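You operate a simulated robot arm through the tools that you are given. There is no shell and no other tool. Be economical: measure what you need, move in short steps, check, and stop when the job is done.

The job below is to be done with a simulated robot arm. You get a single attempt, and the scene is never put back.

## Task
Vent the cap, couple the hose and pump the tank up to FULL.
Fine: at the oil unit, the yellow cap and the red-collar hose; the level ends inside the FULL band; then hose back from FILL to REST and cap sealed; no oil spilt.

It is judged by the outcome, as a careful person would: the job done as asked, and still so three seconds after it is handed in. It fails if anything else is knocked over, pushed out of place, dropped, spilled or broken. Lids that push on must go on centred and level and be pressed home; caps that screw on are set level and turned clockwise until they are tight.

## Robot
A 6-joint arm with a two-finger parallel gripper on a trunk, on a base that drives. Base frame: it is fixed to the floor where the robot stands at the start and does not move with it; the origin is under the middle of the robot, x ahead of it, y to its left, z up; the surface under the hand at the start is at about z = 915. Units: mm, degrees, N and s.
With the tool pointing down near the work surface it reaches from about 260 to 680 mm from the robot's upright axis, wherever it stands. Its first joint turns from -166.0 to 166.0 degrees. Places, roughly: black knob marked rpm [600, -500, 1400]; black knob marked tight free [400, -400, 900]; blue button marked prime filter [200, -600, 800]; coupling with red collar (4x3x7 cm) [400, -500, 1000]; green button marked drive start [600, -500, 1300]; green lever marked supply [200, -400, 800]; grey cabinet with sight tube [400, -400, 800]; orange paddle [200, 0, 800]; purple knob marked in degrees [600, -800, 1400]; rack of glasses [600, -200, 1400]; sight tube [300, -300, 700]; steel lever with yellow grip [300, -700, 1200]; stub marked fill [400, -100, 900]; stub marked rest [400, -500, 900]; switch marked cooler [500, -800, 1300]; switch marked heater [500, -700, 1300]. Payload 1.57 kg.
Tool frame: the origin (TCP) lies between the finger pads and is the grasp point; the fingertips stand 30 mm ahead of it; z points along the fingers, y is the line along which they close. The gripper opens to 110 mm. The fingers are 24 mm wide and 12 mm thick; the gripper's body (48 by 112 mm) begins 78 mm behind the TCP.
Orientation is told as [roll, pitch, yaw] about the base's x, y, z axes, in that order, counted from this pose: with the fingers straight down and closing along the base's y, the tool's x points along the base's -x, its y along +y and its z along -z.

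## Interface
- The arm moves only by the tool apply_moves. Its argument "plan" is a list of rows, each an object (a shift or turn left out is 0, a gripper value left out holds the last) with "travel": the shift along the base's x, y, z in units of 400 mm (1.0 is 400 mm), a list of three; "turn": the turn, a rotation vector about the base's x, y, z in units of 90 degrees (1.0 is 90 degrees), a list of three; "hand": the gripper command, from -1 (shut) to 1 (fully open), values between in proportion. In form: [{"travel": [dx, dy, dz], "turn": [rx, ry, rz], "hand": hand}, ...]. A call has 1 to 12 rows; each row is the pose to reach, as a shift and turn from the pose commanded when the call began. A call with a number of a shift or a turn outside -1 to 1 is refused whole. Each row takes 0.2 s and may step no farther than 50 mm and 8.6 degrees from the row before; otherwise, or with a gripper value out of range, the whole call is refused. A pose out of reach is approached as far as the arm can. The call stops where the force on the tool passes 90 N (or 10 N more than at its start, if that is more) or the arm is blocked; 0.2 s more then pass. The fingers move at their own pace (about 108 mm/s each) and stop on an object; they squeeze with about 29 N. The grip force told is the motor's: it shows also when the fingers shut on nothing. Time passes only in rows, and 0.2 s behind the last, so rows that repeat a pose let the fingers close. The reply holds the time, the measured pose of the TCP, the force on the tool along the base axes, the opening and the grip force, in the units named above and with some noise, with the torque about the TCP (base axes, N m) and any sound that the robot's microphone picked up.
- Cameras (640 x 400 px; columns grow to the right, rows downward): "scene" is now at [32.1, 81.5, 1758.2]; the picture's right is [-0.74, -0.67, 0.00], its down [-0.49, 0.54, -0.68] and it looks along [0.46, -0.51, -0.73] (base axes); focal length 258 px, centre (320, 200). "wrist" rides on the gripper at [70, 16, -141] in the tool frame; the picture's right is [-0.23, 0.97, 0.00], its down [-0.86, -0.20, -0.48] and it looks along [-0.47, -0.11, 0.88] (tool axes); focal length 222 px, centre (320, 200). There is no depth. A picture from a camera that has moved, and an enlarged one, comes with that camera's place and axes in the base frame and with its lens.
- get_image(camera): a new picture of that camera. No time passes.
- move_column(by): slides the trunk up (or, below 0, down) by that many mm; the arm and the scene camera ride with it, the base frame stays. It gives what a move gives, with no picture.
- roll_base(legs): drives the robot by 1 to 6 legs, each [ahead, left, turn to the left] in mm, mm and degrees, along the robot's own axes; the way and the turn of a leg run together, so that a leg with both is an arc; at most 1500 mm and 180 degrees a leg. The arm and the cameras ride along, it lands a little off, and it stops where it bumps. It gives what a move gives.
- aim_head(pan, tilt): turns the head with the scene camera to pan (to the left, within 120 degrees either way) and tilt (down, from -29 to 69), counted from straight ahead of the robot. It gives what a move gives.
- zoom(camera, box): a new picture of the part [left, top, right, bottom] of that camera's present view, enlarged. No time passes.
- hand_in(): hands the job in; it is judged then, once.

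Work in short steps. Places have to be worked out from the pictures, the camera data and where the tool is seen: move nearer, look again, correct. Check each grasp and each placing, and mend what went wrong. You have 120 turns and 90 pictures in all, those below and enlarged ones among them. Open the gripper and draw the arm clear of the work before you hand the job in, unless the task says otherwise; then end with one line.

The tools are called after "Request:" as a command line: name --argument value ..., lists and objects as JSON in quotes. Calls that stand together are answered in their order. apply_moves: Moves the arm, as the interface text tells. Its arguments: {"type":"object","properties":{"plan":{"type":"array"}},"required":["plan"]} The other tools are called the same way: move_column (by) slides the trunk up or down; roll_base (legs) drives the base; aim_head (pan, tilt) turns the head that bears the scene camera; get_image (camera) takes a picture; zoom (camera, box) takes an enlarged picture of a part of a camera's view; hand_in () hands the job in.

At the start:

```text
time: 0.0
position: [285.5, -356.0, 1419.7]
ee_rot: [-0.1, 0.0, 0.0]
ft_force: [0.7, 0.6, 0.0]
ft_torque: [0.01, -0.01, -0.03]
opening: 109.9
grip_force: 0.1
trunk travel left (down, up): [-350.0, 240.0]
robot x, y, heading: [-2.4, 1.8, -0.1]
head pan, tilt: [-47.8, 47.0]
```

scene: 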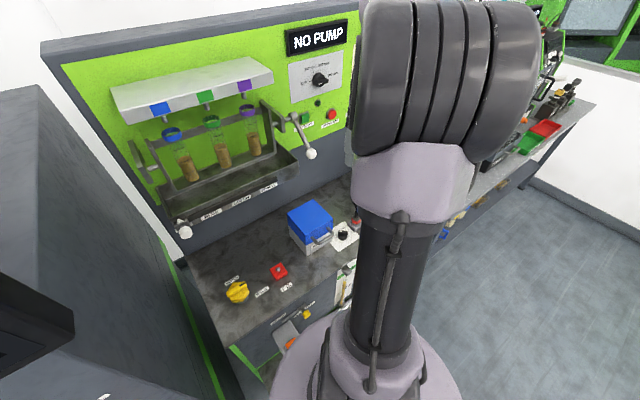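
wrist: 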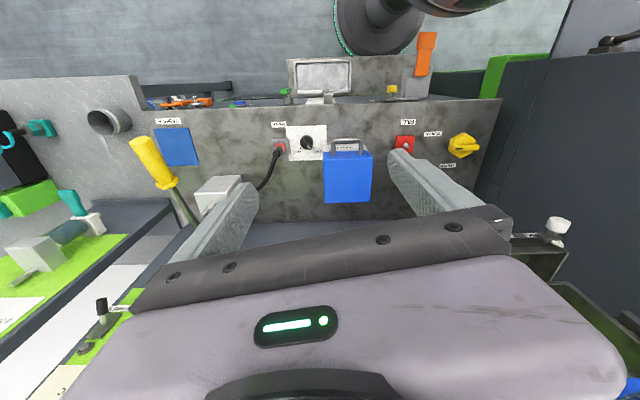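

I start by looking closely at the oil unit from both cameras.

Request:
zoom --camera "wrist" --box '[240, 20, 520, 195]'

Request:
zoom --camera "scene" --box '[160, 180, 400, 400]'

```text
2.29 times, centred on (380, 108) of wrist
camera zoom: at [218.2, -340.7, 1560.4], right [0.23, 0.97, 0.0], down [0.86, -0.2, 0.48], along [0.47, -0.11, -0.88], focal length 508 px, centre (183, 411)
```

zoom: 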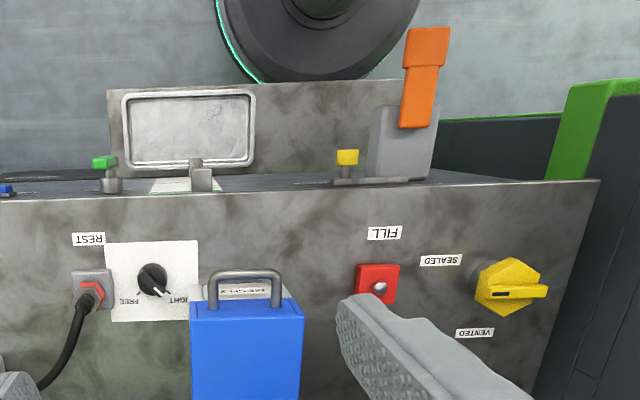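

```text
1.82 times, centred on (280, 290) of scene
camera zoom: at [32.1, 81.5, 1758.2], right [-0.74, -0.67, 0.0], down [-0.49, 0.54, -0.68], along [0.46, -0.51, -0.73], focal length 469 px, centre (393, 36)
```

zoom: 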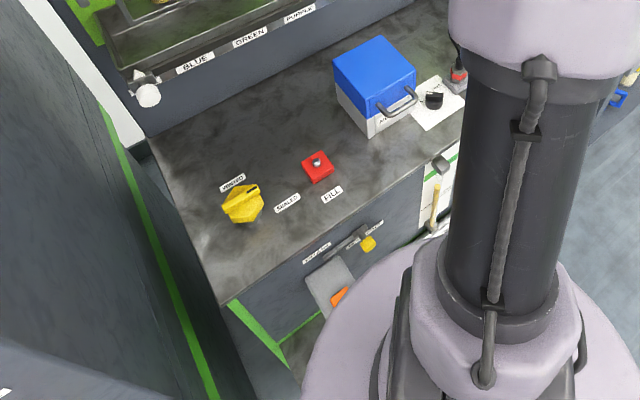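

The cap is near (472,7), FILL near (441,-139) and REST near (352,-487), with the unit turned about 14°. I'll back the robot off to see the front face, which carries the sight tube, paddle and levers.

Request:
roll_base --legs '[[-500, 0, 0]]'

Request:
aim_head --pan -18 --tilt 45

Request:
get_image --camera "scene"

```text
time: 2.9
position: [-210.3, -358.0, 1418.6]
ee_rot: [0.0, 0.0, 0.4]
ft_force: [-0.3, -0.2, 0.5]
ft_torque: [0.03, -0.01, 0.0]
opening: 110.2
grip_force: 0.1
trunk travel left (down, up): [-350.0, 240.0]
robot x, y, heading: [-492.9, -2.0, 0.2]
head pan, tilt: [-47.8, 47.0]
```

```text
time: 3.9
position: [-208.5, -355.6, 1418.5]
ee_rot: [0.1, 0.0, 0.3]
ft_force: [-0.4, 0.5, 0.3]
ft_torque: [-0.03, -0.01, 0.0]
opening: 109.9
grip_force: 0.1
trunk travel left (down, up): [-350.0, 240.0]
robot x, y, heading: [-494.4, -0.6, 0.4]
head pan, tilt: [-18.0, 45.0]
```

```text
85 pictures are left
camera scene: at [-441.5, 114.4, 1761.0], right [-0.31, -0.95, 0.0], down [-0.67, 0.22, -0.71], along [0.67, -0.22, -0.71], focal length 258 px, centre (320, 200)
```

scene: 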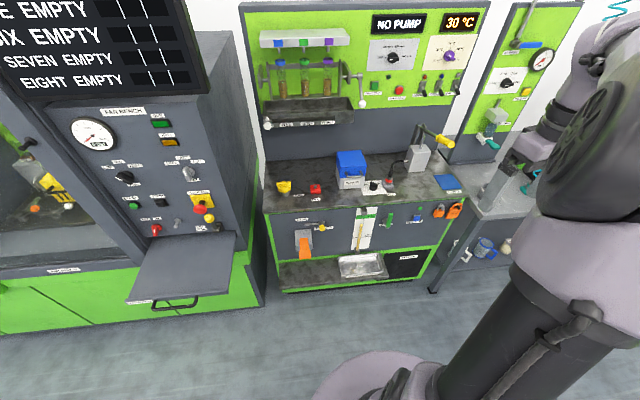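

Good view; I zoom in on the unit's front and its back panel.

Request:
zoom --camera "scene" --box '[255, 195, 415, 295]'

Request:
zoom --camera "scene" --box '[330, 130, 490, 230]'

Request:
zoom --camera "scene" --box '[250, 0, 490, 150]'

```text
4.00 times, centred on (335, 245) of scene
camera zoom: at [-441.5, 114.4, 1761.0], right [-0.31, -0.95, 0.0], down [-0.67, 0.22, -0.71], along [0.67, -0.22, -0.71], focal length 1032 px, centre (260, 20)
```

zoom: 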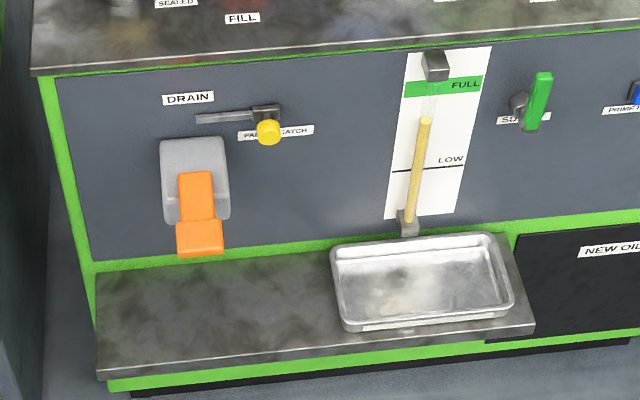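

```text
4.00 times, centred on (410, 180) of scene
camera zoom: at [-441.5, 114.4, 1761.0], right [-0.31, -0.95, 0.0], down [-0.67, 0.22, -0.71], along [0.67, -0.22, -0.71], focal length 1032 px, centre (-40, 280)
```

zoom: 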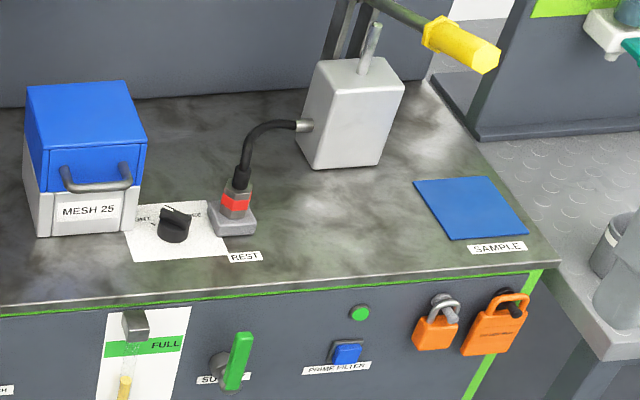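

```text
2.67 times, centred on (370, 75) of scene
camera zoom: at [-441.5, 114.4, 1761.0], right [-0.31, -0.95, 0.0], down [-0.67, 0.22, -0.71], along [0.67, -0.22, -0.71], focal length 688 px, centre (187, 533)
```

zoom: 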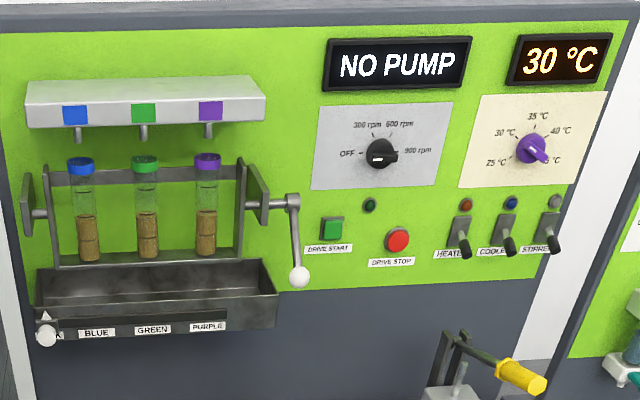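

The hand pump with the yellow grip is at the back right, and the tube shows the level just below the FULL band. I'll bring the hand in front of the robot, then drive to a spot where the cap, stubs and pump lever are all in reach.

Request:
apply_moves --plan '[{"travel": [0, 0.12, 0]}, {"travel": [0, 0.24, 0]}, {"travel": [0, 0.36, 0]}, {"travel": [0, 0.48, 0]}, {"travel": [0, 0.6, 0]}, {"travel": [0, 0.72, 0]}]'

Request:
roll_base --legs '[[440, -250, 0]]'

Request:
aim_head --pan -25 --tilt 50

Request:
get_image --camera "scene"

Request:
get_image --camera "wrist"

```text
time: 5.3
position: [-208.1, -67.5, 1419.5]
ee_rot: [0.0, 0.1, 0.2]
ft_force: [-0.2, 0.3, 1.0]
ft_torque: [-0.02, -0.04, 0.01]
opening: 109.9
grip_force: 0.0
trunk travel left (down, up): [-350.0, 240.0]
robot x, y, heading: [-495.0, 0.3, 0.6]
head pan, tilt: [-18.0, 45.0]
```

```text
time: 8.2
position: [232.5, -318.4, 1418.5]
ee_rot: [0.1, 0.2, -0.1]
ft_force: [0.2, -0.8, -0.1]
ft_torque: [-0.01, 0.01, 0.01]
opening: 110.3
grip_force: 0.0
trunk travel left (down, up): [-350.0, 240.0]
robot x, y, heading: [-57.9, -248.9, -0.1]
head pan, tilt: [-18.0, 45.0]
```

```text
time: 8.9
position: [231.6, -317.8, 1419.2]
ee_rot: [0.1, 0.3, -0.1]
ft_force: [0.0, -0.1, 0.3]
ft_torque: [0.03, -0.01, 0.0]
opening: 110.2
grip_force: 0.0
trunk travel left (down, up): [-350.0, 240.0]
robot x, y, heading: [-58.9, -246.4, -0.4]
head pan, tilt: [-25.0, 50.0]
```

```text
81 pictures are left
camera scene: at [-24.8, -166.6, 1758.5], right [-0.75, -0.66, 0.0], down [-0.48, 0.55, -0.68], along [0.45, -0.51, -0.73], focal length 258 px, centre (320, 200)
```

scene: 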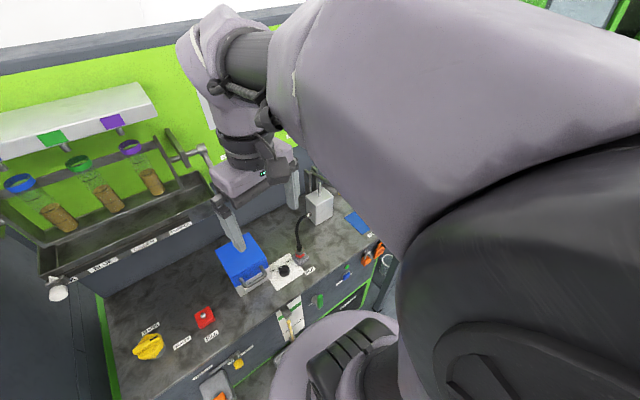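

```text
80 pictures are left
camera wrist: at [164.7, -301.3, 1560.4], right [0.23, 0.97, 0.0], down [0.86, -0.2, 0.48], along [0.46, -0.11, -0.88], focal length 222 px, centre (320, 200)
```

wrist: 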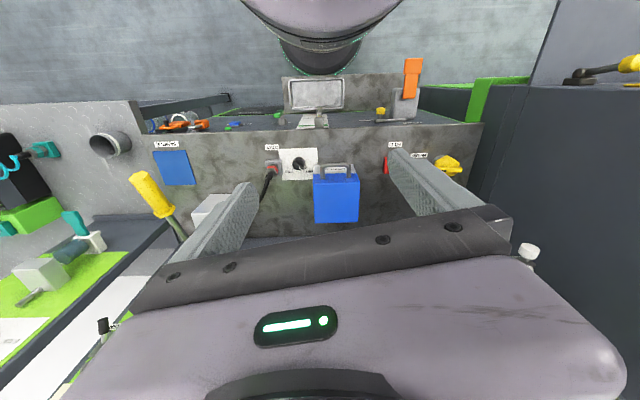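

The base is in place. I now bring the hand towards the yellow cap for a close look, keeping clear of the rack's tray.

Request:
apply_moves --plan '[{"travel": [0, 0.08, -0.07]}, {"travel": [0.04, 0.16, -0.14]}, {"travel": [0.08, 0.24, -0.21]}, {"travel": [0.12, 0.32, -0.28]}, {"travel": [0.16, 0.4, -0.35]}, {"travel": [0.2, 0.48, -0.42]}, {"travel": [0.24, 0.56, -0.49]}, {"travel": [0.28, 0.64, -0.56]}, {"travel": [0.32, 0.72, -0.62]}, {"travel": [0.37, 0.8, -0.67]}]'

Request:
get_image --camera "wrist"

Request:
get_image --camera "scene"

```text
time: 11.1
position: [381.0, 5.8, 1149.3]
ee_rot: [0.0, 0.2, 0.0]
ft_force: [-0.7, -0.1, 0.2]
ft_torque: [-0.01, 0.02, 0.02]
opening: 109.8
grip_force: 0.0
trunk travel left (down, up): [-350.0, 240.0]
robot x, y, heading: [-55.4, -245.1, -0.3]
head pan, tilt: [-25.0, 50.0]
```

```text
79 pictures are left
camera wrist: at [313.9, 21.4, 1290.9], right [0.23, 0.97, 0.0], down [0.86, -0.2, 0.48], along [0.46, -0.11, -0.88], focal length 222 px, centre (320, 200)
```

wrist: 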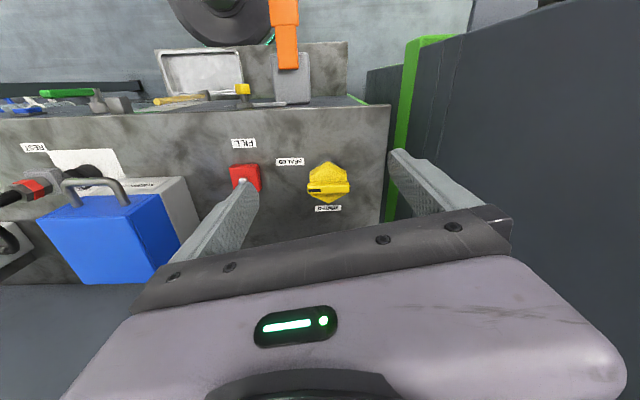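

```text
78 pictures are left
camera scene: at [-6.8, -138.0, 1754.0], right [-0.42, -0.91, 0.0], down [-0.69, 0.32, -0.64], along [0.58, -0.27, -0.77], focal length 258 px, centre (320, 200)
```

scene: 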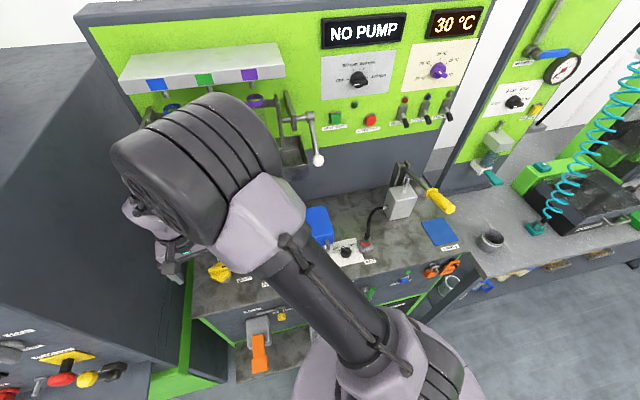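

Request:
zoom --camera "wrist" --box '[220, 120, 380, 220]'

Request:
zoom --camera "scene" --box '[310, 200, 470, 300]'

```text
4.00 times, centred on (300, 170) of wrist
camera zoom: at [313.9, 21.4, 1290.9], right [0.23, 0.97, 0.0], down [0.86, -0.2, 0.48], along [0.46, -0.11, -0.88], focal length 888 px, centre (400, 320)
```

zoom: 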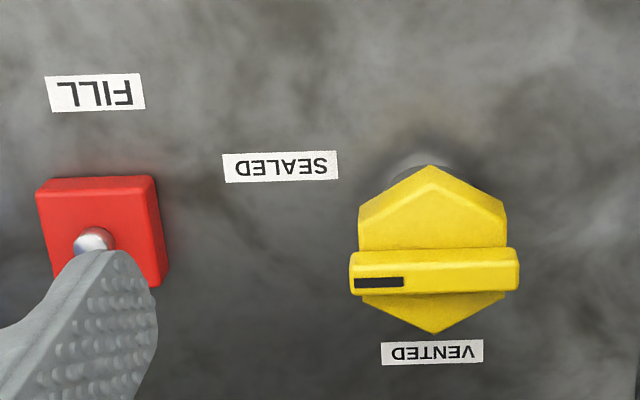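

```text
4.00 times, centred on (390, 250) of scene
camera zoom: at [-6.8, -138.0, 1754.0], right [-0.42, -0.91, 0.0], down [-0.69, 0.32, -0.64], along [0.58, -0.27, -0.77], focal length 1032 px, centre (40, 0)
```

zoom: 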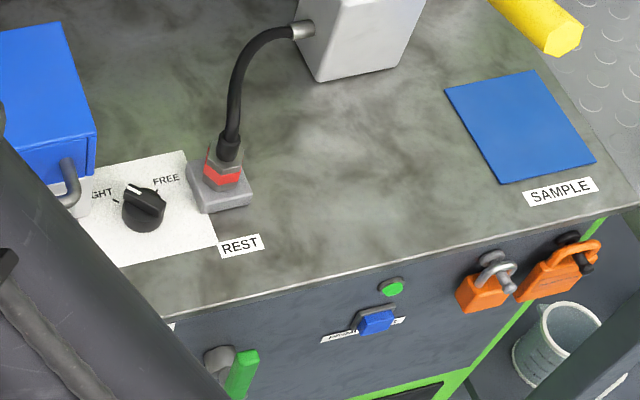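

The cap's black pointer is on the SEALED side and VENTED is a quarter turn counter-clockwise (seen from above). Two rays put the bar at about (466,-1,963), lying along the unit's front, so I turn the hand -103° to straddle it.

Request:
apply_moves --plan '[{"turn": [0, 0, -0.09]}, {"turn": [0, 0, -0.18]}, {"turn": [0, 0, -0.27]}, {"turn": [0, 0, -0.36]}, {"turn": [0, 0, -0.45]}, {"turn": [0, 0, -0.54]}, {"turn": [0, 0, -0.57]}]'

Request:
apply_moves --plan '[{"turn": [0, 0, -0.09]}, {"turn": [0, 0, -0.18]}, {"turn": [0, 0, -0.27]}, {"turn": [0, 0, -0.36]}, {"turn": [0, 0, -0.45]}, {"turn": [0, 0, -0.54]}, {"turn": [0, 0, -0.578]}, {"turn": [0, 0, -0.578], "travel": [0.1, -0.01, 0]}, {"turn": [0, 0, -0.578], "travel": [0.2125, -0.016, 0]}, {"turn": [0, 0, -0.578], "travel": [0.2125, -0.016, -0.1], "hand": 0.0}, {"turn": [0, 0, -0.578], "travel": [0.2125, -0.016, -0.2], "hand": 0.0}]'

Request:
get_image --camera "wrist"

Request:
get_image --camera "scene"

```text
time: 12.7
position: [380.6, 2.7, 1151.9]
ee_rot: [0.0, 0.1, -51.5]
ft_force: [0.1, 0.5, 0.0]
ft_torque: [0.0, -0.03, 0.03]
opening: 109.9
grip_force: 0.0
trunk travel left (down, up): [-350.0, 240.0]
robot x, y, heading: [-57.6, -247.0, -0.4]
head pan, tilt: [-25.0, 50.0]
```

```text
time: 15.1
position: [466.2, -5.1, 1072.0]
ee_rot: [-0.1, 0.0, -103.3]
ft_force: [0.3, 0.0, -1.5]
ft_torque: [-0.01, 0.01, 0.01]
opening: 55.0
grip_force: 0.1
trunk travel left (down, up): [-350.0, 240.0]
robot x, y, heading: [-59.0, -249.4, -0.3]
head pan, tilt: [-25.0, 50.0]
```

```text
75 pictures are left
camera wrist: at [500.3, 59.4, 1213.5], right [0.89, -0.45, 0.0], down [-0.39, -0.79, 0.48], along [-0.21, -0.43, -0.88], focal length 222 px, centre (320, 200)
```

wrist: 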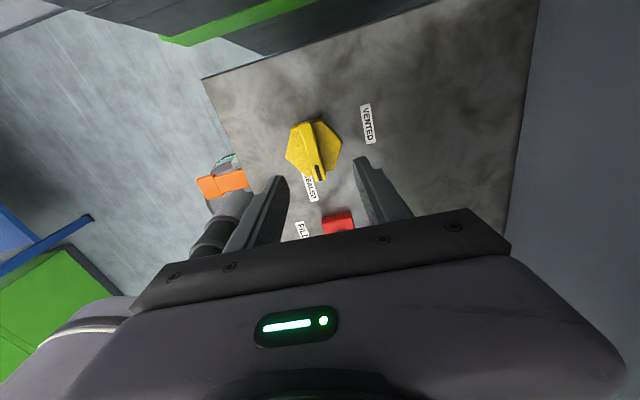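

```text
74 pictures are left
camera scene: at [-7.1, -139.3, 1754.0], right [-0.42, -0.91, 0.0], down [-0.69, 0.33, -0.64], along [0.58, -0.27, -0.77], focal length 258 px, centre (320, 200)
```

scene: 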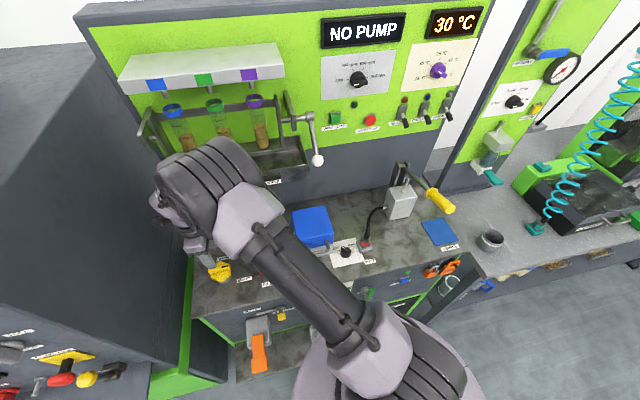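

Request:
zoom --camera "wrist" --box '[240, 90, 400, 190]'

```text
4.00 times, centred on (320, 140) of wrist
camera zoom: at [500.3, 59.4, 1213.5], right [0.89, -0.45, 0.0], down [-0.39, -0.79, 0.48], along [-0.21, -0.43, -0.88], focal length 888 px, centre (320, 440)
```

zoom: 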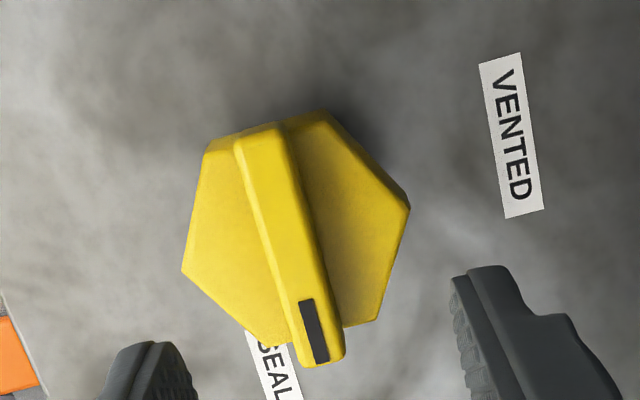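

The bar centre is about (463,0), so I shift slightly and go down over the bar with the tips just above the hex.

Request:
apply_moves --plan '[{"travel": [-0.012, 0.0125, -0.08]}, {"travel": [-0.012, 0.0125, -0.16]}, {"travel": [-0.012, 0.0125, -0.2]}]'

Request:
zoom --camera "wrist" --box '[220, 100, 420, 225]'

```text
time: 15.9
position: [459.8, 1.3, 997.9]
ee_rot: [0.5, 0.6, -103.5]
ft_force: [-1.3, -5.0, 58.5]
ft_torque: [0.23, 1.6, 0.11]
opening: 54.5
grip_force: 0.1
trunk travel left (down, up): [-350.0, 240.0]
robot x, y, heading: [-56.5, -249.5, -0.1]
head pan, tilt: [-25.0, 50.0]
```

```text
3.20 times, centred on (320, 162) of wrist
camera zoom: at [492.4, 64.3, 1139.9], right [0.89, -0.45, 0.01], down [-0.4, -0.79, 0.47], along [-0.2, -0.42, -0.88], focal length 711 px, centre (320, 320)
```

zoom: 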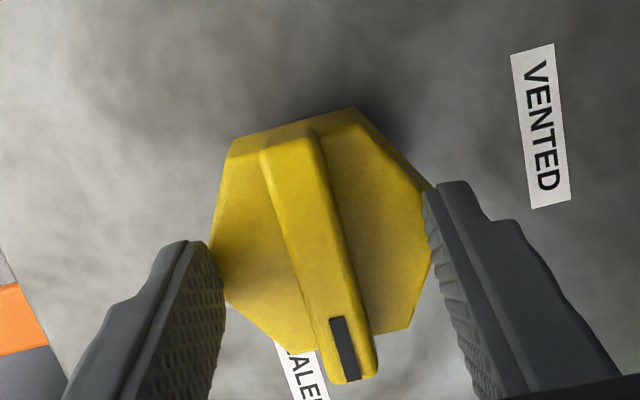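

Fingertips rest on the hex top (z≈968), so I rise a few mm, shift slightly to centre on the bar, and close.

Request:
apply_moves --plan '[{"travel": [-0.003, 0.001, 0.024]}, {"travel": [-0.006, 0.002, 0.024], "hand": -1}, {"travel": [-0.006, 0.002, 0.024], "hand": -1}, {"travel": [-0.006, 0.002, 0.024], "hand": -1}]'

Request:
zoom --camera "wrist" --box '[220, 100, 420, 225]'

```text
time: 16.9
position: [460.6, 1.4, 1000.5]
ee_rot: [-0.1, 0.1, -103.4]
ft_force: [19.3, -12.1, -11.3]
ft_torque: [-0.42, -0.61, 0.77]
opening: 14.4
grip_force: 30.6
trunk travel left (down, up): [-350.0, 240.0]
robot x, y, heading: [-58.9, -243.8, -0.3]
head pan, tilt: [-25.0, 50.0]
```

```text
3.20 times, centred on (320, 162) of wrist
camera zoom: at [494.5, 64.0, 1141.2], right [0.89, -0.45, 0.0], down [-0.39, -0.79, 0.48], along [-0.21, -0.43, -0.88], focal length 711 px, centre (320, 320)
```

zoom: 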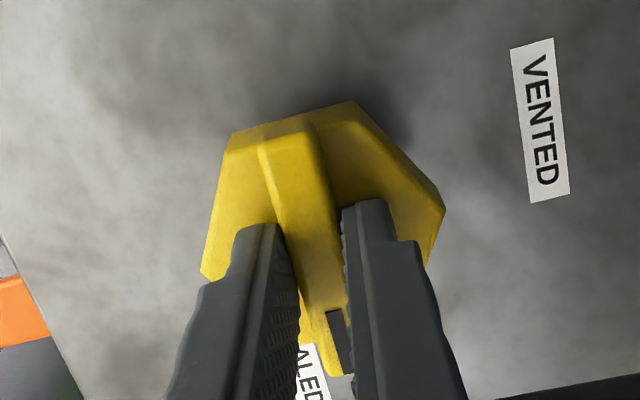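

The bar is gripped (14 mm). I ease back the small side load and turn counter-clockwise in steps.

Request:
apply_moves --plan '[{"travel": [0.006, -0.004, 0]}, {"travel": [0.006, -0.004, 0], "turn": [0, 0, 0.08]}, {"travel": [0.006, -0.004, 0], "turn": [0, 0, 0.16]}, {"travel": [0.006, -0.004, 0], "turn": [0, 0, 0.24]}, {"travel": [0.006, -0.004, 0], "turn": [0, 0, 0.32]}, {"travel": [0.006, -0.004, 0], "turn": [0, 0, 0.4]}]'

Request:
zoom --camera "wrist" --box '[180, 80, 460, 255]'

```text
time: 18.3
position: [459.3, 0.0, 999.9]
ee_rot: [0.0, 0.1, -67.2]
ft_force: [1.3, -0.4, -8.9]
ft_torque: [-0.17, -0.1, -0.03]
opening: 13.9
grip_force: 30.6
trunk travel left (down, up): [-350.0, 240.0]
robot x, y, heading: [-55.9, -247.4, 0.0]
head pan, tilt: [-25.0, 50.0]
```

```text
2.29 times, centred on (320, 168) of wrist
camera zoom: at [450.6, 70.4, 1141.4], right [0.99, 0.17, 0.0], down [0.15, -0.87, 0.48], along [0.08, -0.47, -0.88], focal length 508 px, centre (320, 274)
```

zoom: 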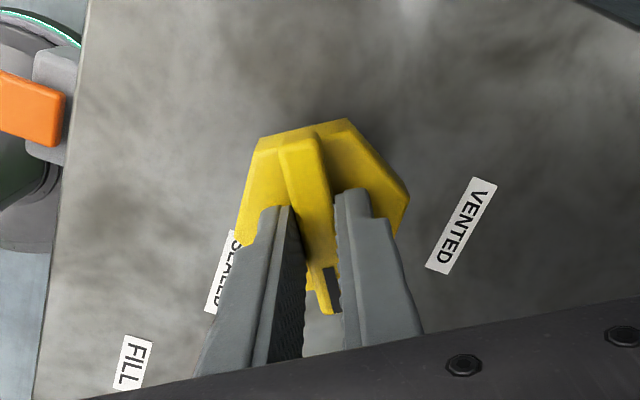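

Request:
apply_moves --plan '[{"turn": [0, 0, 0.08]}, {"turn": [0, 0, 0.16]}, {"turn": [0, 0, 0.24]}, {"turn": [0, 0, 0.32]}, {"turn": [0, 0, 0.4]}, {"turn": [0, 0, 0.48]}, {"turn": [0, 0, 0.56]}, {"turn": [0, 0, 0.6]}]'

Request:
zoom --camera "wrist" --box '[180, 80, 460, 255]'

```text
time: 20.1
position: [459.2, -0.3, 1000.3]
ee_rot: [0.0, 0.3, -13.4]
ft_force: [-5.7, -4.2, -12.3]
ft_torque: [0.05, 0.98, -0.03]
opening: 14.1
grip_force: 30.2
trunk travel left (down, up): [-350.0, 240.0]
robot x, y, heading: [-55.5, -249.3, -0.1]
head pan, tilt: [-25.0, 50.0]
```

```text
2.29 times, centred on (320, 168) of wrist
camera zoom: at [398.4, 31.7, 1141.5], right [0.45, 0.89, 0.0], down [0.79, -0.39, 0.48], along [0.43, -0.21, -0.88], focal length 508 px, centre (320, 274)
```

zoom: 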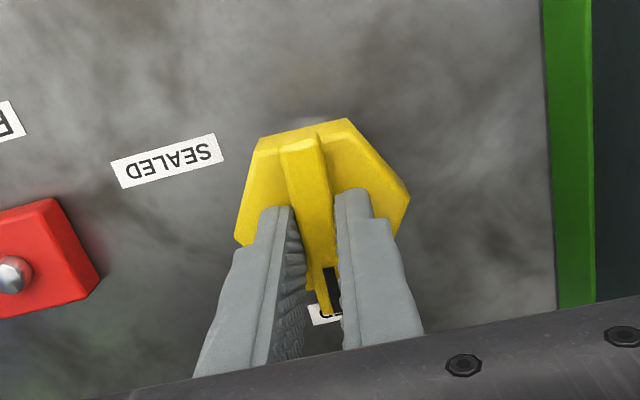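

The pointer is on VENTED. I release, rise, and travel toward the REST coupling for a close look.

Request:
apply_moves --plan '[{"hand": -0.3}, {"hand": 0.0}, {"hand": 0.0, "travel": [0, 0, 0.1]}, {"hand": 0.0, "travel": [0, 0, 0.2]}, {"hand": 0.0, "travel": [-0.08, 0, 0.28]}, {"hand": 0.0, "travel": [-0.16, 0, 0.36]}, {"hand": 0.0, "travel": [-0.24, -0.05, 0.4]}]'

Request:
zoom --camera "wrist" --box '[180, 80, 500, 280]'

Request:
apply_moves --plan '[{"travel": [0, -0.12, 0]}, {"travel": [0, -0.24, 0]}, {"travel": [0, -0.36, 0]}, {"travel": [0, -0.48, 0]}, {"travel": [0, -0.6, 0]}, {"travel": [0, -0.72, 0]}, {"travel": [0, -0.84, 0]}, {"travel": [-0.02, -0.96, 0]}, {"travel": [-0.05, -1, 0]}]'

Request:
get_image --camera "wrist"

Request:
get_image --camera "scene"

```text
time: 21.7
position: [361.6, -20.6, 1163.5]
ee_rot: [0.1, 0.0, -13.5]
ft_force: [-0.8, -0.2, -0.4]
ft_torque: [0.07, -0.02, -0.02]
opening: 55.0
grip_force: 0.0
trunk travel left (down, up): [-350.0, 240.0]
robot x, y, heading: [-56.9, -249.2, -0.3]
head pan, tilt: [-25.0, 50.0]
```

```text
2.00 times, centred on (340, 180) of wrist
camera zoom: at [300.5, 10.8, 1304.1], right [0.45, 0.89, 0.0], down [0.79, -0.39, 0.48], along [0.43, -0.21, -0.88], focal length 444 px, centre (280, 240)
```

zoom: 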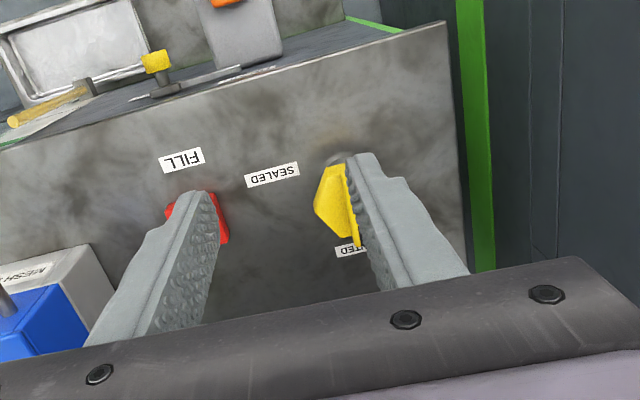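

```text
time: 23.7
position: [341.9, -418.7, 1160.8]
ee_rot: [0.0, 0.0, -13.3]
ft_force: [-0.1, -0.2, 0.2]
ft_torque: [0.01, 0.01, 0.02]
opening: 55.0
grip_force: 0.0
trunk travel left (down, up): [-350.0, 240.0]
robot x, y, heading: [-56.8, -248.1, -0.2]
head pan, tilt: [-25.0, 50.0]
```

```text
67 pictures are left
camera wrist: at [281.0, -387.7, 1303.0], right [0.45, 0.89, 0.0], down [0.79, -0.39, 0.48], along [0.43, -0.21, -0.88], focal length 222 px, centre (320, 200)
```

wrist: 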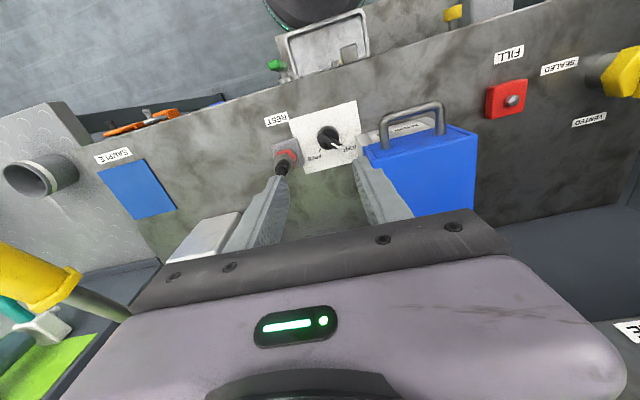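

```text
66 pictures are left
camera scene: at [-8.4, -139.3, 1754.1], right [-0.42, -0.91, 0.0], down [-0.69, 0.33, -0.64], along [0.58, -0.27, -0.77], focal length 258 px, centre (320, 200)
```

scene: 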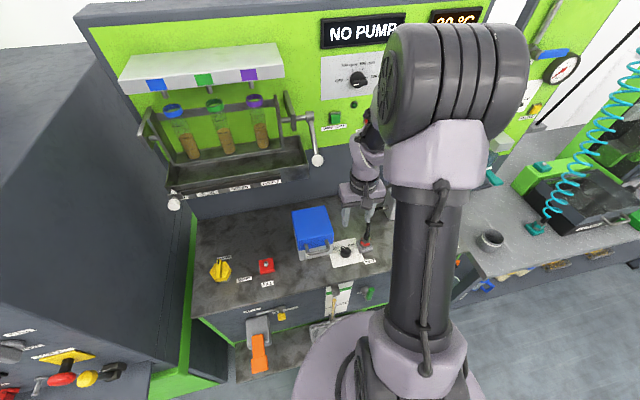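

Request:
zoom --camera "wrist" --box '[240, 95, 400, 195]'

Request:
zoom --camera "scene" --box '[200, 210, 392, 330]'

```text
4.00 times, centred on (320, 145) of wrist
camera zoom: at [281.0, -387.7, 1303.0], right [0.45, 0.89, 0.0], down [0.79, -0.39, 0.48], along [0.43, -0.21, -0.88], focal length 888 px, centre (320, 420)
```

zoom: 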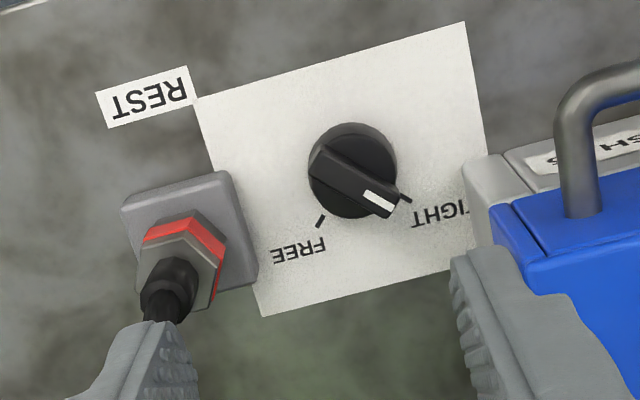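

```text
3.33 times, centred on (296, 270) of scene
camera zoom: at [-8.4, -139.3, 1754.1], right [-0.42, -0.91, 0.0], down [-0.69, 0.33, -0.64], along [0.58, -0.27, -0.77], focal length 860 px, centre (400, -33)
```

zoom: 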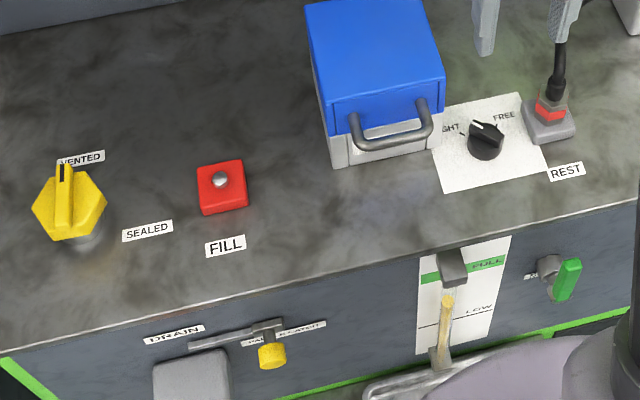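

The coupling seems to sit at about (360,-489) with its hex top near z≈955 and the hose arching back to the pump. I'll approach tilted 45° from the front so the palm stays clear of the hose, and look from there first.

Request:
apply_moves --plan '[{"travel": [-0.08, 0, 0]}, {"travel": [-0.14, -0.03, 0], "turn": [-0.019, -0.081, 0]}, {"travel": [-0.2, -0.06, 0], "turn": [-0.038, -0.162, 0]}, {"travel": [-0.2125, -0.09, -0.03], "turn": [-0.057, -0.243, 0]}, {"travel": [-0.2125, -0.115, -0.06], "turn": [-0.076, -0.324, 0]}, {"travel": [-0.2125, -0.115, -0.1], "turn": [-0.095, -0.405, 0]}, {"travel": [-0.2125, -0.115, -0.15], "turn": [-0.115, -0.485, 0]}]'

Request:
get_image --camera "wrist"

Request:
get_image --camera "scene"

```text
time: 25.3
position: [273.9, -502.6, 1188.0]
ee_rot: [1.8, -43.5, -14.3]
ft_force: [0.7, 0.7, 0.5]
ft_torque: [0.01, 0.02, 0.0]
opening: 55.0
grip_force: 0.1
out of reach, approached as far as the arm can: row 4, 5, 6, 7
trunk travel left (down, up): [-350.0, 240.0]
robot x, y, heading: [-57.1, -246.6, 0.1]
head pan, tilt: [-25.0, 50.0]
```

```text
63 pictures are left
camera wrist: at [135.7, -454.7, 1243.7], right [0.38, 0.91, 0.18], down [0.23, -0.28, 0.93], along [0.9, -0.31, -0.32], focal length 222 px, centre (320, 200)
```

wrist: 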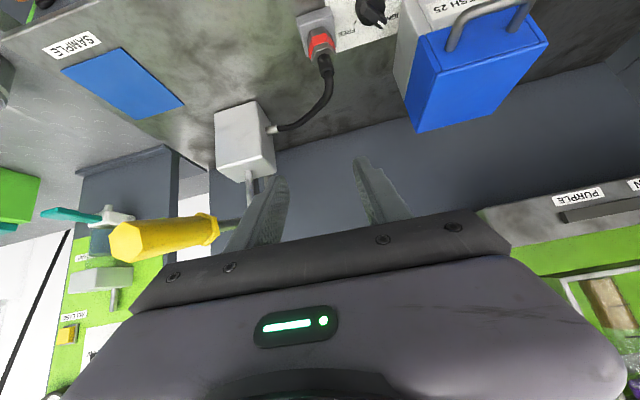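

```text
62 pictures are left
camera scene: at [-7.9, -139.6, 1754.1], right [-0.42, -0.91, 0.0], down [-0.69, 0.33, -0.64], along [0.58, -0.27, -0.77], focal length 258 px, centre (320, 200)
```

scene: 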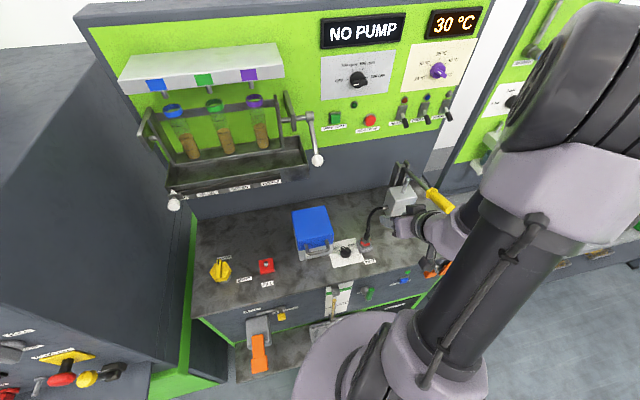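

That tilted pose is out of reach, so I go back upright. The hex flats suggest closing along about 17° (yaw -73°), which keeps both fingers clear of the hose running toward (458,-640).

Request:
apply_moves --plan '[{"travel": [0, 0, 0.05], "turn": [0.02, 0.08, 0]}, {"travel": [0, 0, 0.09], "turn": [0.039, 0.16, 0]}, {"travel": [0.0125, 0.03, 0.12], "turn": [0.058, 0.242, 0]}, {"travel": [0.07, 0.055, 0.15], "turn": [0.077, 0.323, 0]}, {"travel": [0.14, 0.085, 0.15], "turn": [0.096, 0.404, 0]}, {"travel": [0.2125, 0.115, 0.15], "turn": [0.115, 0.485, 0]}]'

Request:
apply_moves --plan '[{"turn": [0, 0, -0.09]}, {"turn": [0, 0, -0.18]}, {"turn": [0, 0, -0.27]}, {"turn": [0, 0, -0.36]}, {"turn": [0, 0, -0.45]}, {"turn": [0, 0, -0.54]}, {"turn": [0, 0, -0.63]}, {"turn": [0, 0, -0.665]}]'

Request:
get_image --camera "wrist"

```text
time: 26.7
position: [361.5, -453.6, 1247.5]
ee_rot: [-0.1, 0.3, -13.3]
ft_force: [-0.4, 0.4, 0.3]
ft_torque: [-0.02, 0.04, -0.03]
opening: 55.1
grip_force: 0.1
trunk travel left (down, up): [-350.0, 240.0]
robot x, y, heading: [-58.5, -248.6, -0.3]
head pan, tilt: [-25.0, 50.0]
```

```text
time: 28.5
position: [361.1, -453.0, 1247.4]
ee_rot: [0.0, 0.2, -73.4]
ft_force: [0.9, -0.2, 0.2]
ft_torque: [0.02, -0.04, 0.01]
opening: 54.9
grip_force: 0.1
trunk travel left (down, up): [-350.0, 240.0]
robot x, y, heading: [-57.7, -248.5, -0.1]
head pan, tilt: [-25.0, 50.0]
```

```text
61 pictures are left
camera wrist: at [358.2, -382.8, 1388.9], right [1.0, 0.06, 0.0], down [0.05, -0.88, 0.48], along [0.03, -0.48, -0.88], focal length 222 px, centre (320, 200)
```

wrist: 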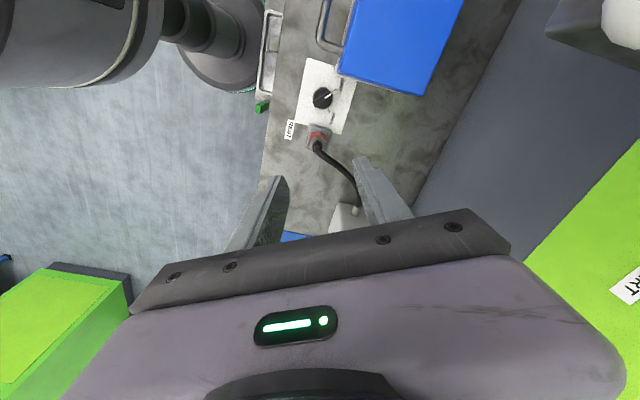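

I go down above the coupling to check alignment with the hex and the hose.

Request:
apply_moves --plan '[{"travel": [0, -0.03, -0.1]}, {"travel": [0, -0.06, -0.2]}, {"travel": [0, -0.085, -0.3]}, {"travel": [0, -0.085, -0.39]}]'

Request:
zoom --camera "wrist" --box '[220, 90, 420, 215]'

Request:
zoom --camera "scene" --box '[320, 190, 448, 270]'

```text
time: 29.5
position: [362.3, -487.0, 1092.0]
ee_rot: [0.0, 0.0, -73.2]
ft_force: [-0.8, 0.7, -0.1]
ft_torque: [0.01, 0.0, 0.02]
opening: 55.0
grip_force: 0.0
trunk travel left (down, up): [-350.0, 240.0]
robot x, y, heading: [-57.1, -245.9, -0.0]
head pan, tilt: [-25.0, 50.0]
```

```text
3.20 times, centred on (320, 152) of wrist
camera zoom: at [360.3, -415.7, 1233.0], right [1.0, 0.06, 0.0], down [0.06, -0.88, 0.48], along [0.03, -0.48, -0.88], focal length 711 px, centre (320, 352)
```

zoom: 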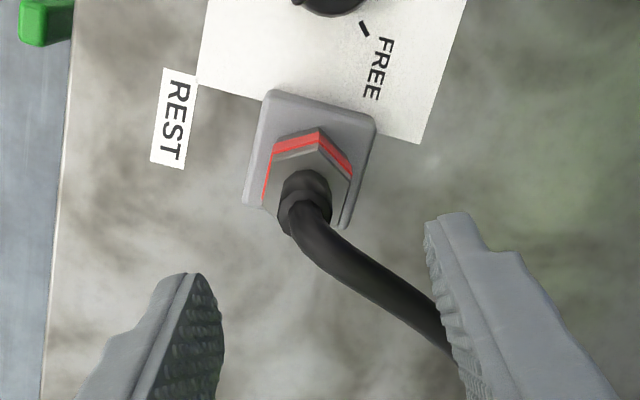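

```text
5.00 times, centred on (384, 230) of scene
camera zoom: at [-7.6, -139.7, 1754.1], right [-0.42, -0.91, 0.0], down [-0.69, 0.33, -0.64], along [0.58, -0.27, -0.77], focal length 1290 px, centre (0, 50)
```

zoom: 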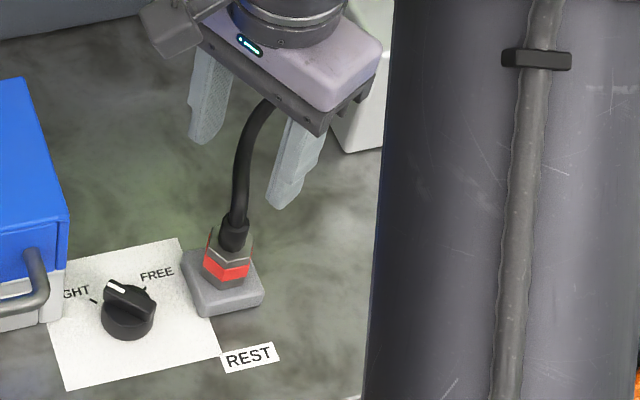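

The hex flats line up with the fingers and the hose leaves clear of them. I shift about 5 mm and descend, leaving the tips just above the REST plate.

Request:
apply_moves --plan '[{"travel": [-0.0125, -0.0075, -0.1]}, {"travel": [-0.0125, -0.0075, -0.2]}, {"travel": [-0.0125, -0.0075, -0.28]}, {"travel": [-0.0125, -0.0075, -0.315]}]'

Request:
zoom --camera "wrist" --box '[200, 90, 440, 240]'

Request:
zoom --camera "scene" --box '[320, 190, 448, 270]'

```text
time: 30.5
position: [355.9, -490.2, 967.1]
ee_rot: [0.1, 0.1, -73.4]
ft_force: [0.1, -0.1, -0.8]
ft_torque: [0.01, 0.01, 0.0]
opening: 55.1
grip_force: 0.0
trunk travel left (down, up): [-350.0, 240.0]
robot x, y, heading: [-59.9, -249.3, 0.1]
head pan, tilt: [-25.0, 50.0]
```

```text
2.67 times, centred on (320, 165) of wrist
camera zoom: at [354.1, -418.9, 1107.7], right [1.0, 0.06, 0.0], down [0.05, -0.88, 0.48], along [0.03, -0.48, -0.88], focal length 592 px, centre (320, 293)
```

zoom: 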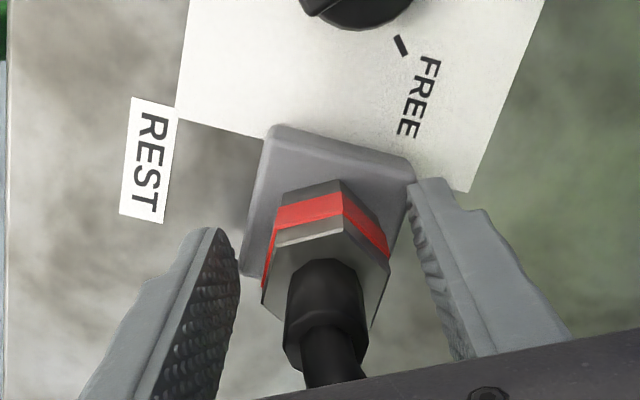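

```text
5.00 times, centred on (384, 230) of scene
camera zoom: at [-8.1, -139.4, 1754.1], right [-0.42, -0.91, 0.0], down [-0.69, 0.33, -0.64], along [0.58, -0.27, -0.77], focal length 1290 px, centre (0, 50)
```

zoom: 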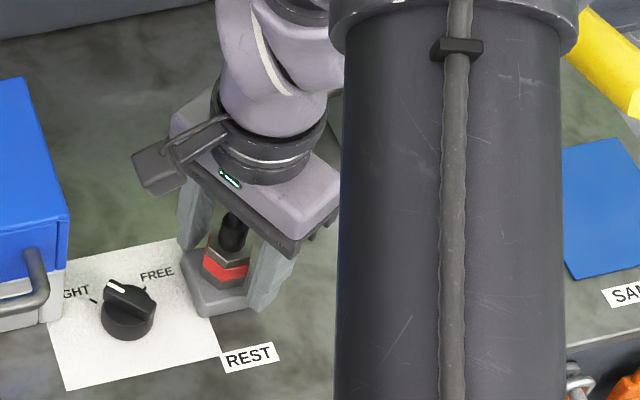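

Well centred; I close on the hex.

Request:
apply_moves --plan '[{"hand": -1}, {"hand": -1}, {"hand": -1}, {"hand": -1}]'

Request:
zoom --camera "wrist" --box '[200, 90, 440, 240]'

```text
time: 31.5
position: [356.3, -491.3, 966.1]
ee_rot: [0.0, 0.1, -73.3]
ft_force: [9.9, 2.2, 1.2]
ft_torque: [0.07, -0.31, 0.0]
opening: 33.4
grip_force: 29.2
trunk travel left (down, up): [-350.0, 240.0]
robot x, y, heading: [-56.0, -246.4, -0.1]
head pan, tilt: [-25.0, 50.0]
```

```text
2.67 times, centred on (320, 165) of wrist
camera zoom: at [355.1, -418.5, 1107.7], right [1.0, 0.06, 0.0], down [0.06, -0.88, 0.48], along [0.03, -0.48, -0.88], focal length 592 px, centre (320, 293)
```

zoom: 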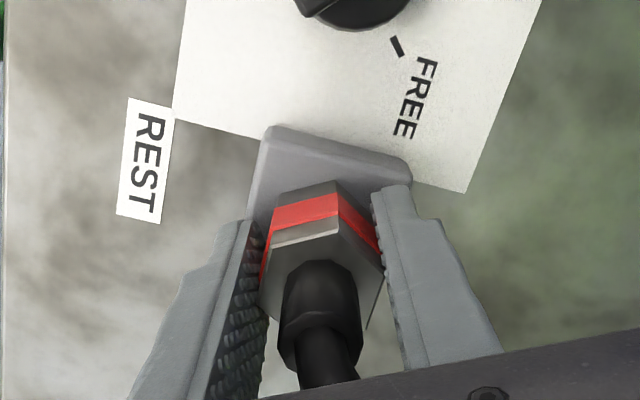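

Gripped at 33 mm. I pull straight up gently to see whether it comes free.

Request:
apply_moves --plan '[{"travel": [0.003, 0.001, 0.01]}, {"travel": [0.003, 0.001, 0.025]}, {"travel": [0.003, 0.001, 0.05]}]'

Request:
zoom --camera "wrist" --box '[200, 90, 440, 240]'

```text
time: 32.3
position: [355.9, -491.0, 986.7]
ee_rot: [0.1, 0.2, -73.3]
ft_force: [0.0, 0.2, -0.9]
ft_torque: [0.0, 0.0, 0.04]
opening: 33.6
grip_force: 29.0
trunk travel left (down, up): [-350.0, 240.0]
robot x, y, heading: [-57.7, -246.6, -0.3]
head pan, tilt: [-25.0, 50.0]
```

```text
2.67 times, centred on (320, 165) of wrist
camera zoom: at [354.2, -419.1, 1127.2], right [1.0, 0.06, 0.0], down [0.05, -0.88, 0.48], along [0.03, -0.48, -0.88], focal length 592 px, centre (320, 293)
```

zoom: 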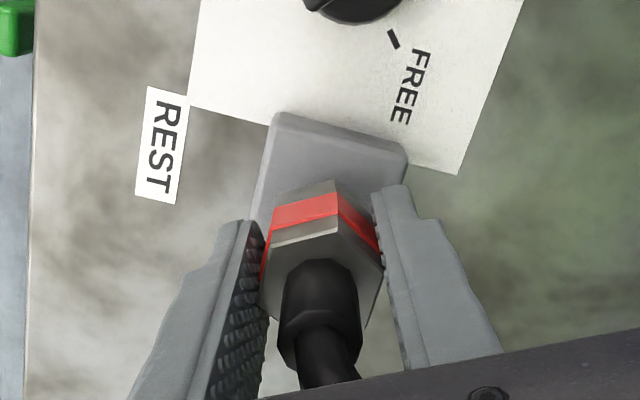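

It comes free easily; the seated height was TCP z≈966. I lift clear of the filter box and carry it over toward FILL (about (433,-142)).

Request:
apply_moves --plan '[{"travel": [0, 0, 0.1]}, {"travel": [0, 0, 0.2]}, {"travel": [0, 0, 0.3]}, {"travel": [0, 0, 0.4]}, {"travel": [0.01, 0.1, 0.42]}, {"travel": [0.03, 0.2, 0.42]}, {"travel": [0.05, 0.3, 0.42]}, {"travel": [0.07, 0.4, 0.42]}]'

Request:
get_image --camera "scene"

Request:
get_image --camera "wrist"

```text
time: 34.1
position: [385.3, -326.9, 1152.8]
ee_rot: [-0.1, 0.1, -73.3]
ft_force: [-0.4, -0.3, -0.2]
ft_torque: [-0.01, 0.04, 0.0]
opening: 33.5
grip_force: 28.9
trunk travel left (down, up): [-350.0, 240.0]
robot x, y, heading: [-57.3, -243.9, -0.1]
head pan, tilt: [-25.0, 50.0]
```

```text
54 pictures are left
camera scene: at [-7.7, -138.3, 1754.0], right [-0.42, -0.91, 0.0], down [-0.69, 0.32, -0.64], along [0.58, -0.27, -0.77], focal length 258 px, centre (320, 200)
```

scene: 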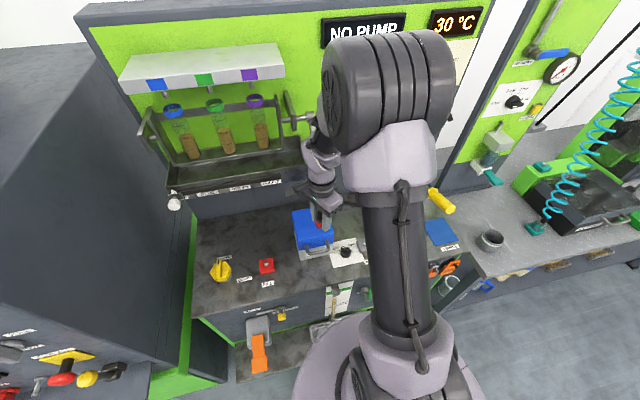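

```text
53 pictures are left
camera wrist: at [383.2, -255.2, 1293.8], right [1.0, 0.06, 0.0], down [0.05, -0.88, 0.48], along [0.03, -0.48, -0.88], focal length 222 px, centre (320, 200)
```

wrist: 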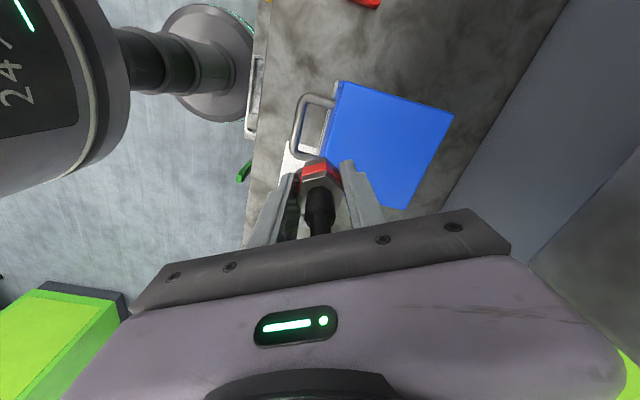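

Request:
apply_moves --plan '[{"travel": [0.03, 0.1, 0]}, {"travel": [0.06, 0.2, 0]}, {"travel": [0.09, 0.3, 0]}, {"travel": [0.11, 0.4, 0]}, {"travel": [0.12, 0.4625, 0]}, {"travel": [0.12, 0.4625, -0.1]}, {"travel": [0.12, 0.4625, -0.2]}, {"travel": [0.12, 0.4625, -0.28]}]'

Request:
zoom --camera "wrist" --box '[200, 70, 440, 220]'

Request:
zoom --camera "scene" --box '[200, 180, 360, 280]'

```text
time: 35.9
position: [434.4, -145.3, 1040.7]
ee_rot: [0.0, 0.1, -73.4]
ft_force: [0.4, -0.2, -1.5]
ft_torque: [-0.01, 0.01, -0.03]
opening: 33.3
grip_force: 28.6
trunk travel left (down, up): [-350.0, 240.0]
robot x, y, heading: [-56.7, -249.9, -0.0]
head pan, tilt: [-25.0, 50.0]
```

```text
2.67 times, centred on (320, 145) of wrist
camera zoom: at [432.6, -74.4, 1181.8], right [1.0, 0.06, 0.0], down [0.05, -0.88, 0.48], along [0.03, -0.48, -0.88], focal length 592 px, centre (320, 347)
```

zoom: 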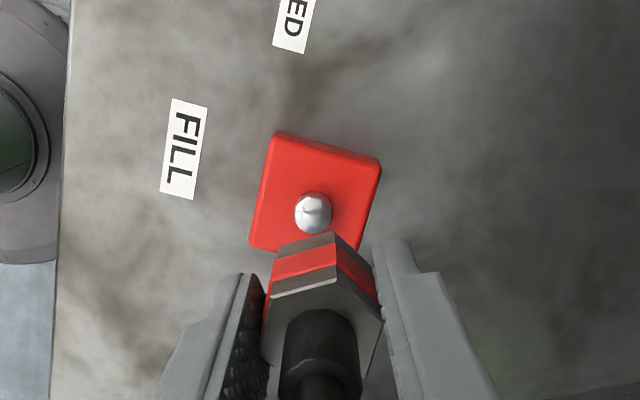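

```text
4.00 times, centred on (280, 230) of scene
camera zoom: at [-7.1, -139.4, 1754.1], right [-0.42, -0.91, 0.0], down [-0.69, 0.33, -0.64], along [0.58, -0.27, -0.77], focal length 1032 px, centre (480, 80)
```

zoom: 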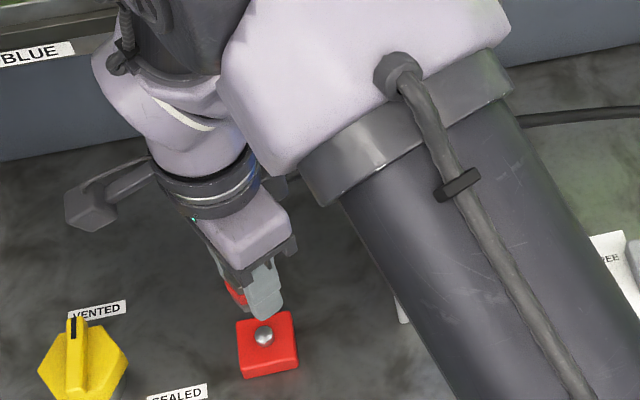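

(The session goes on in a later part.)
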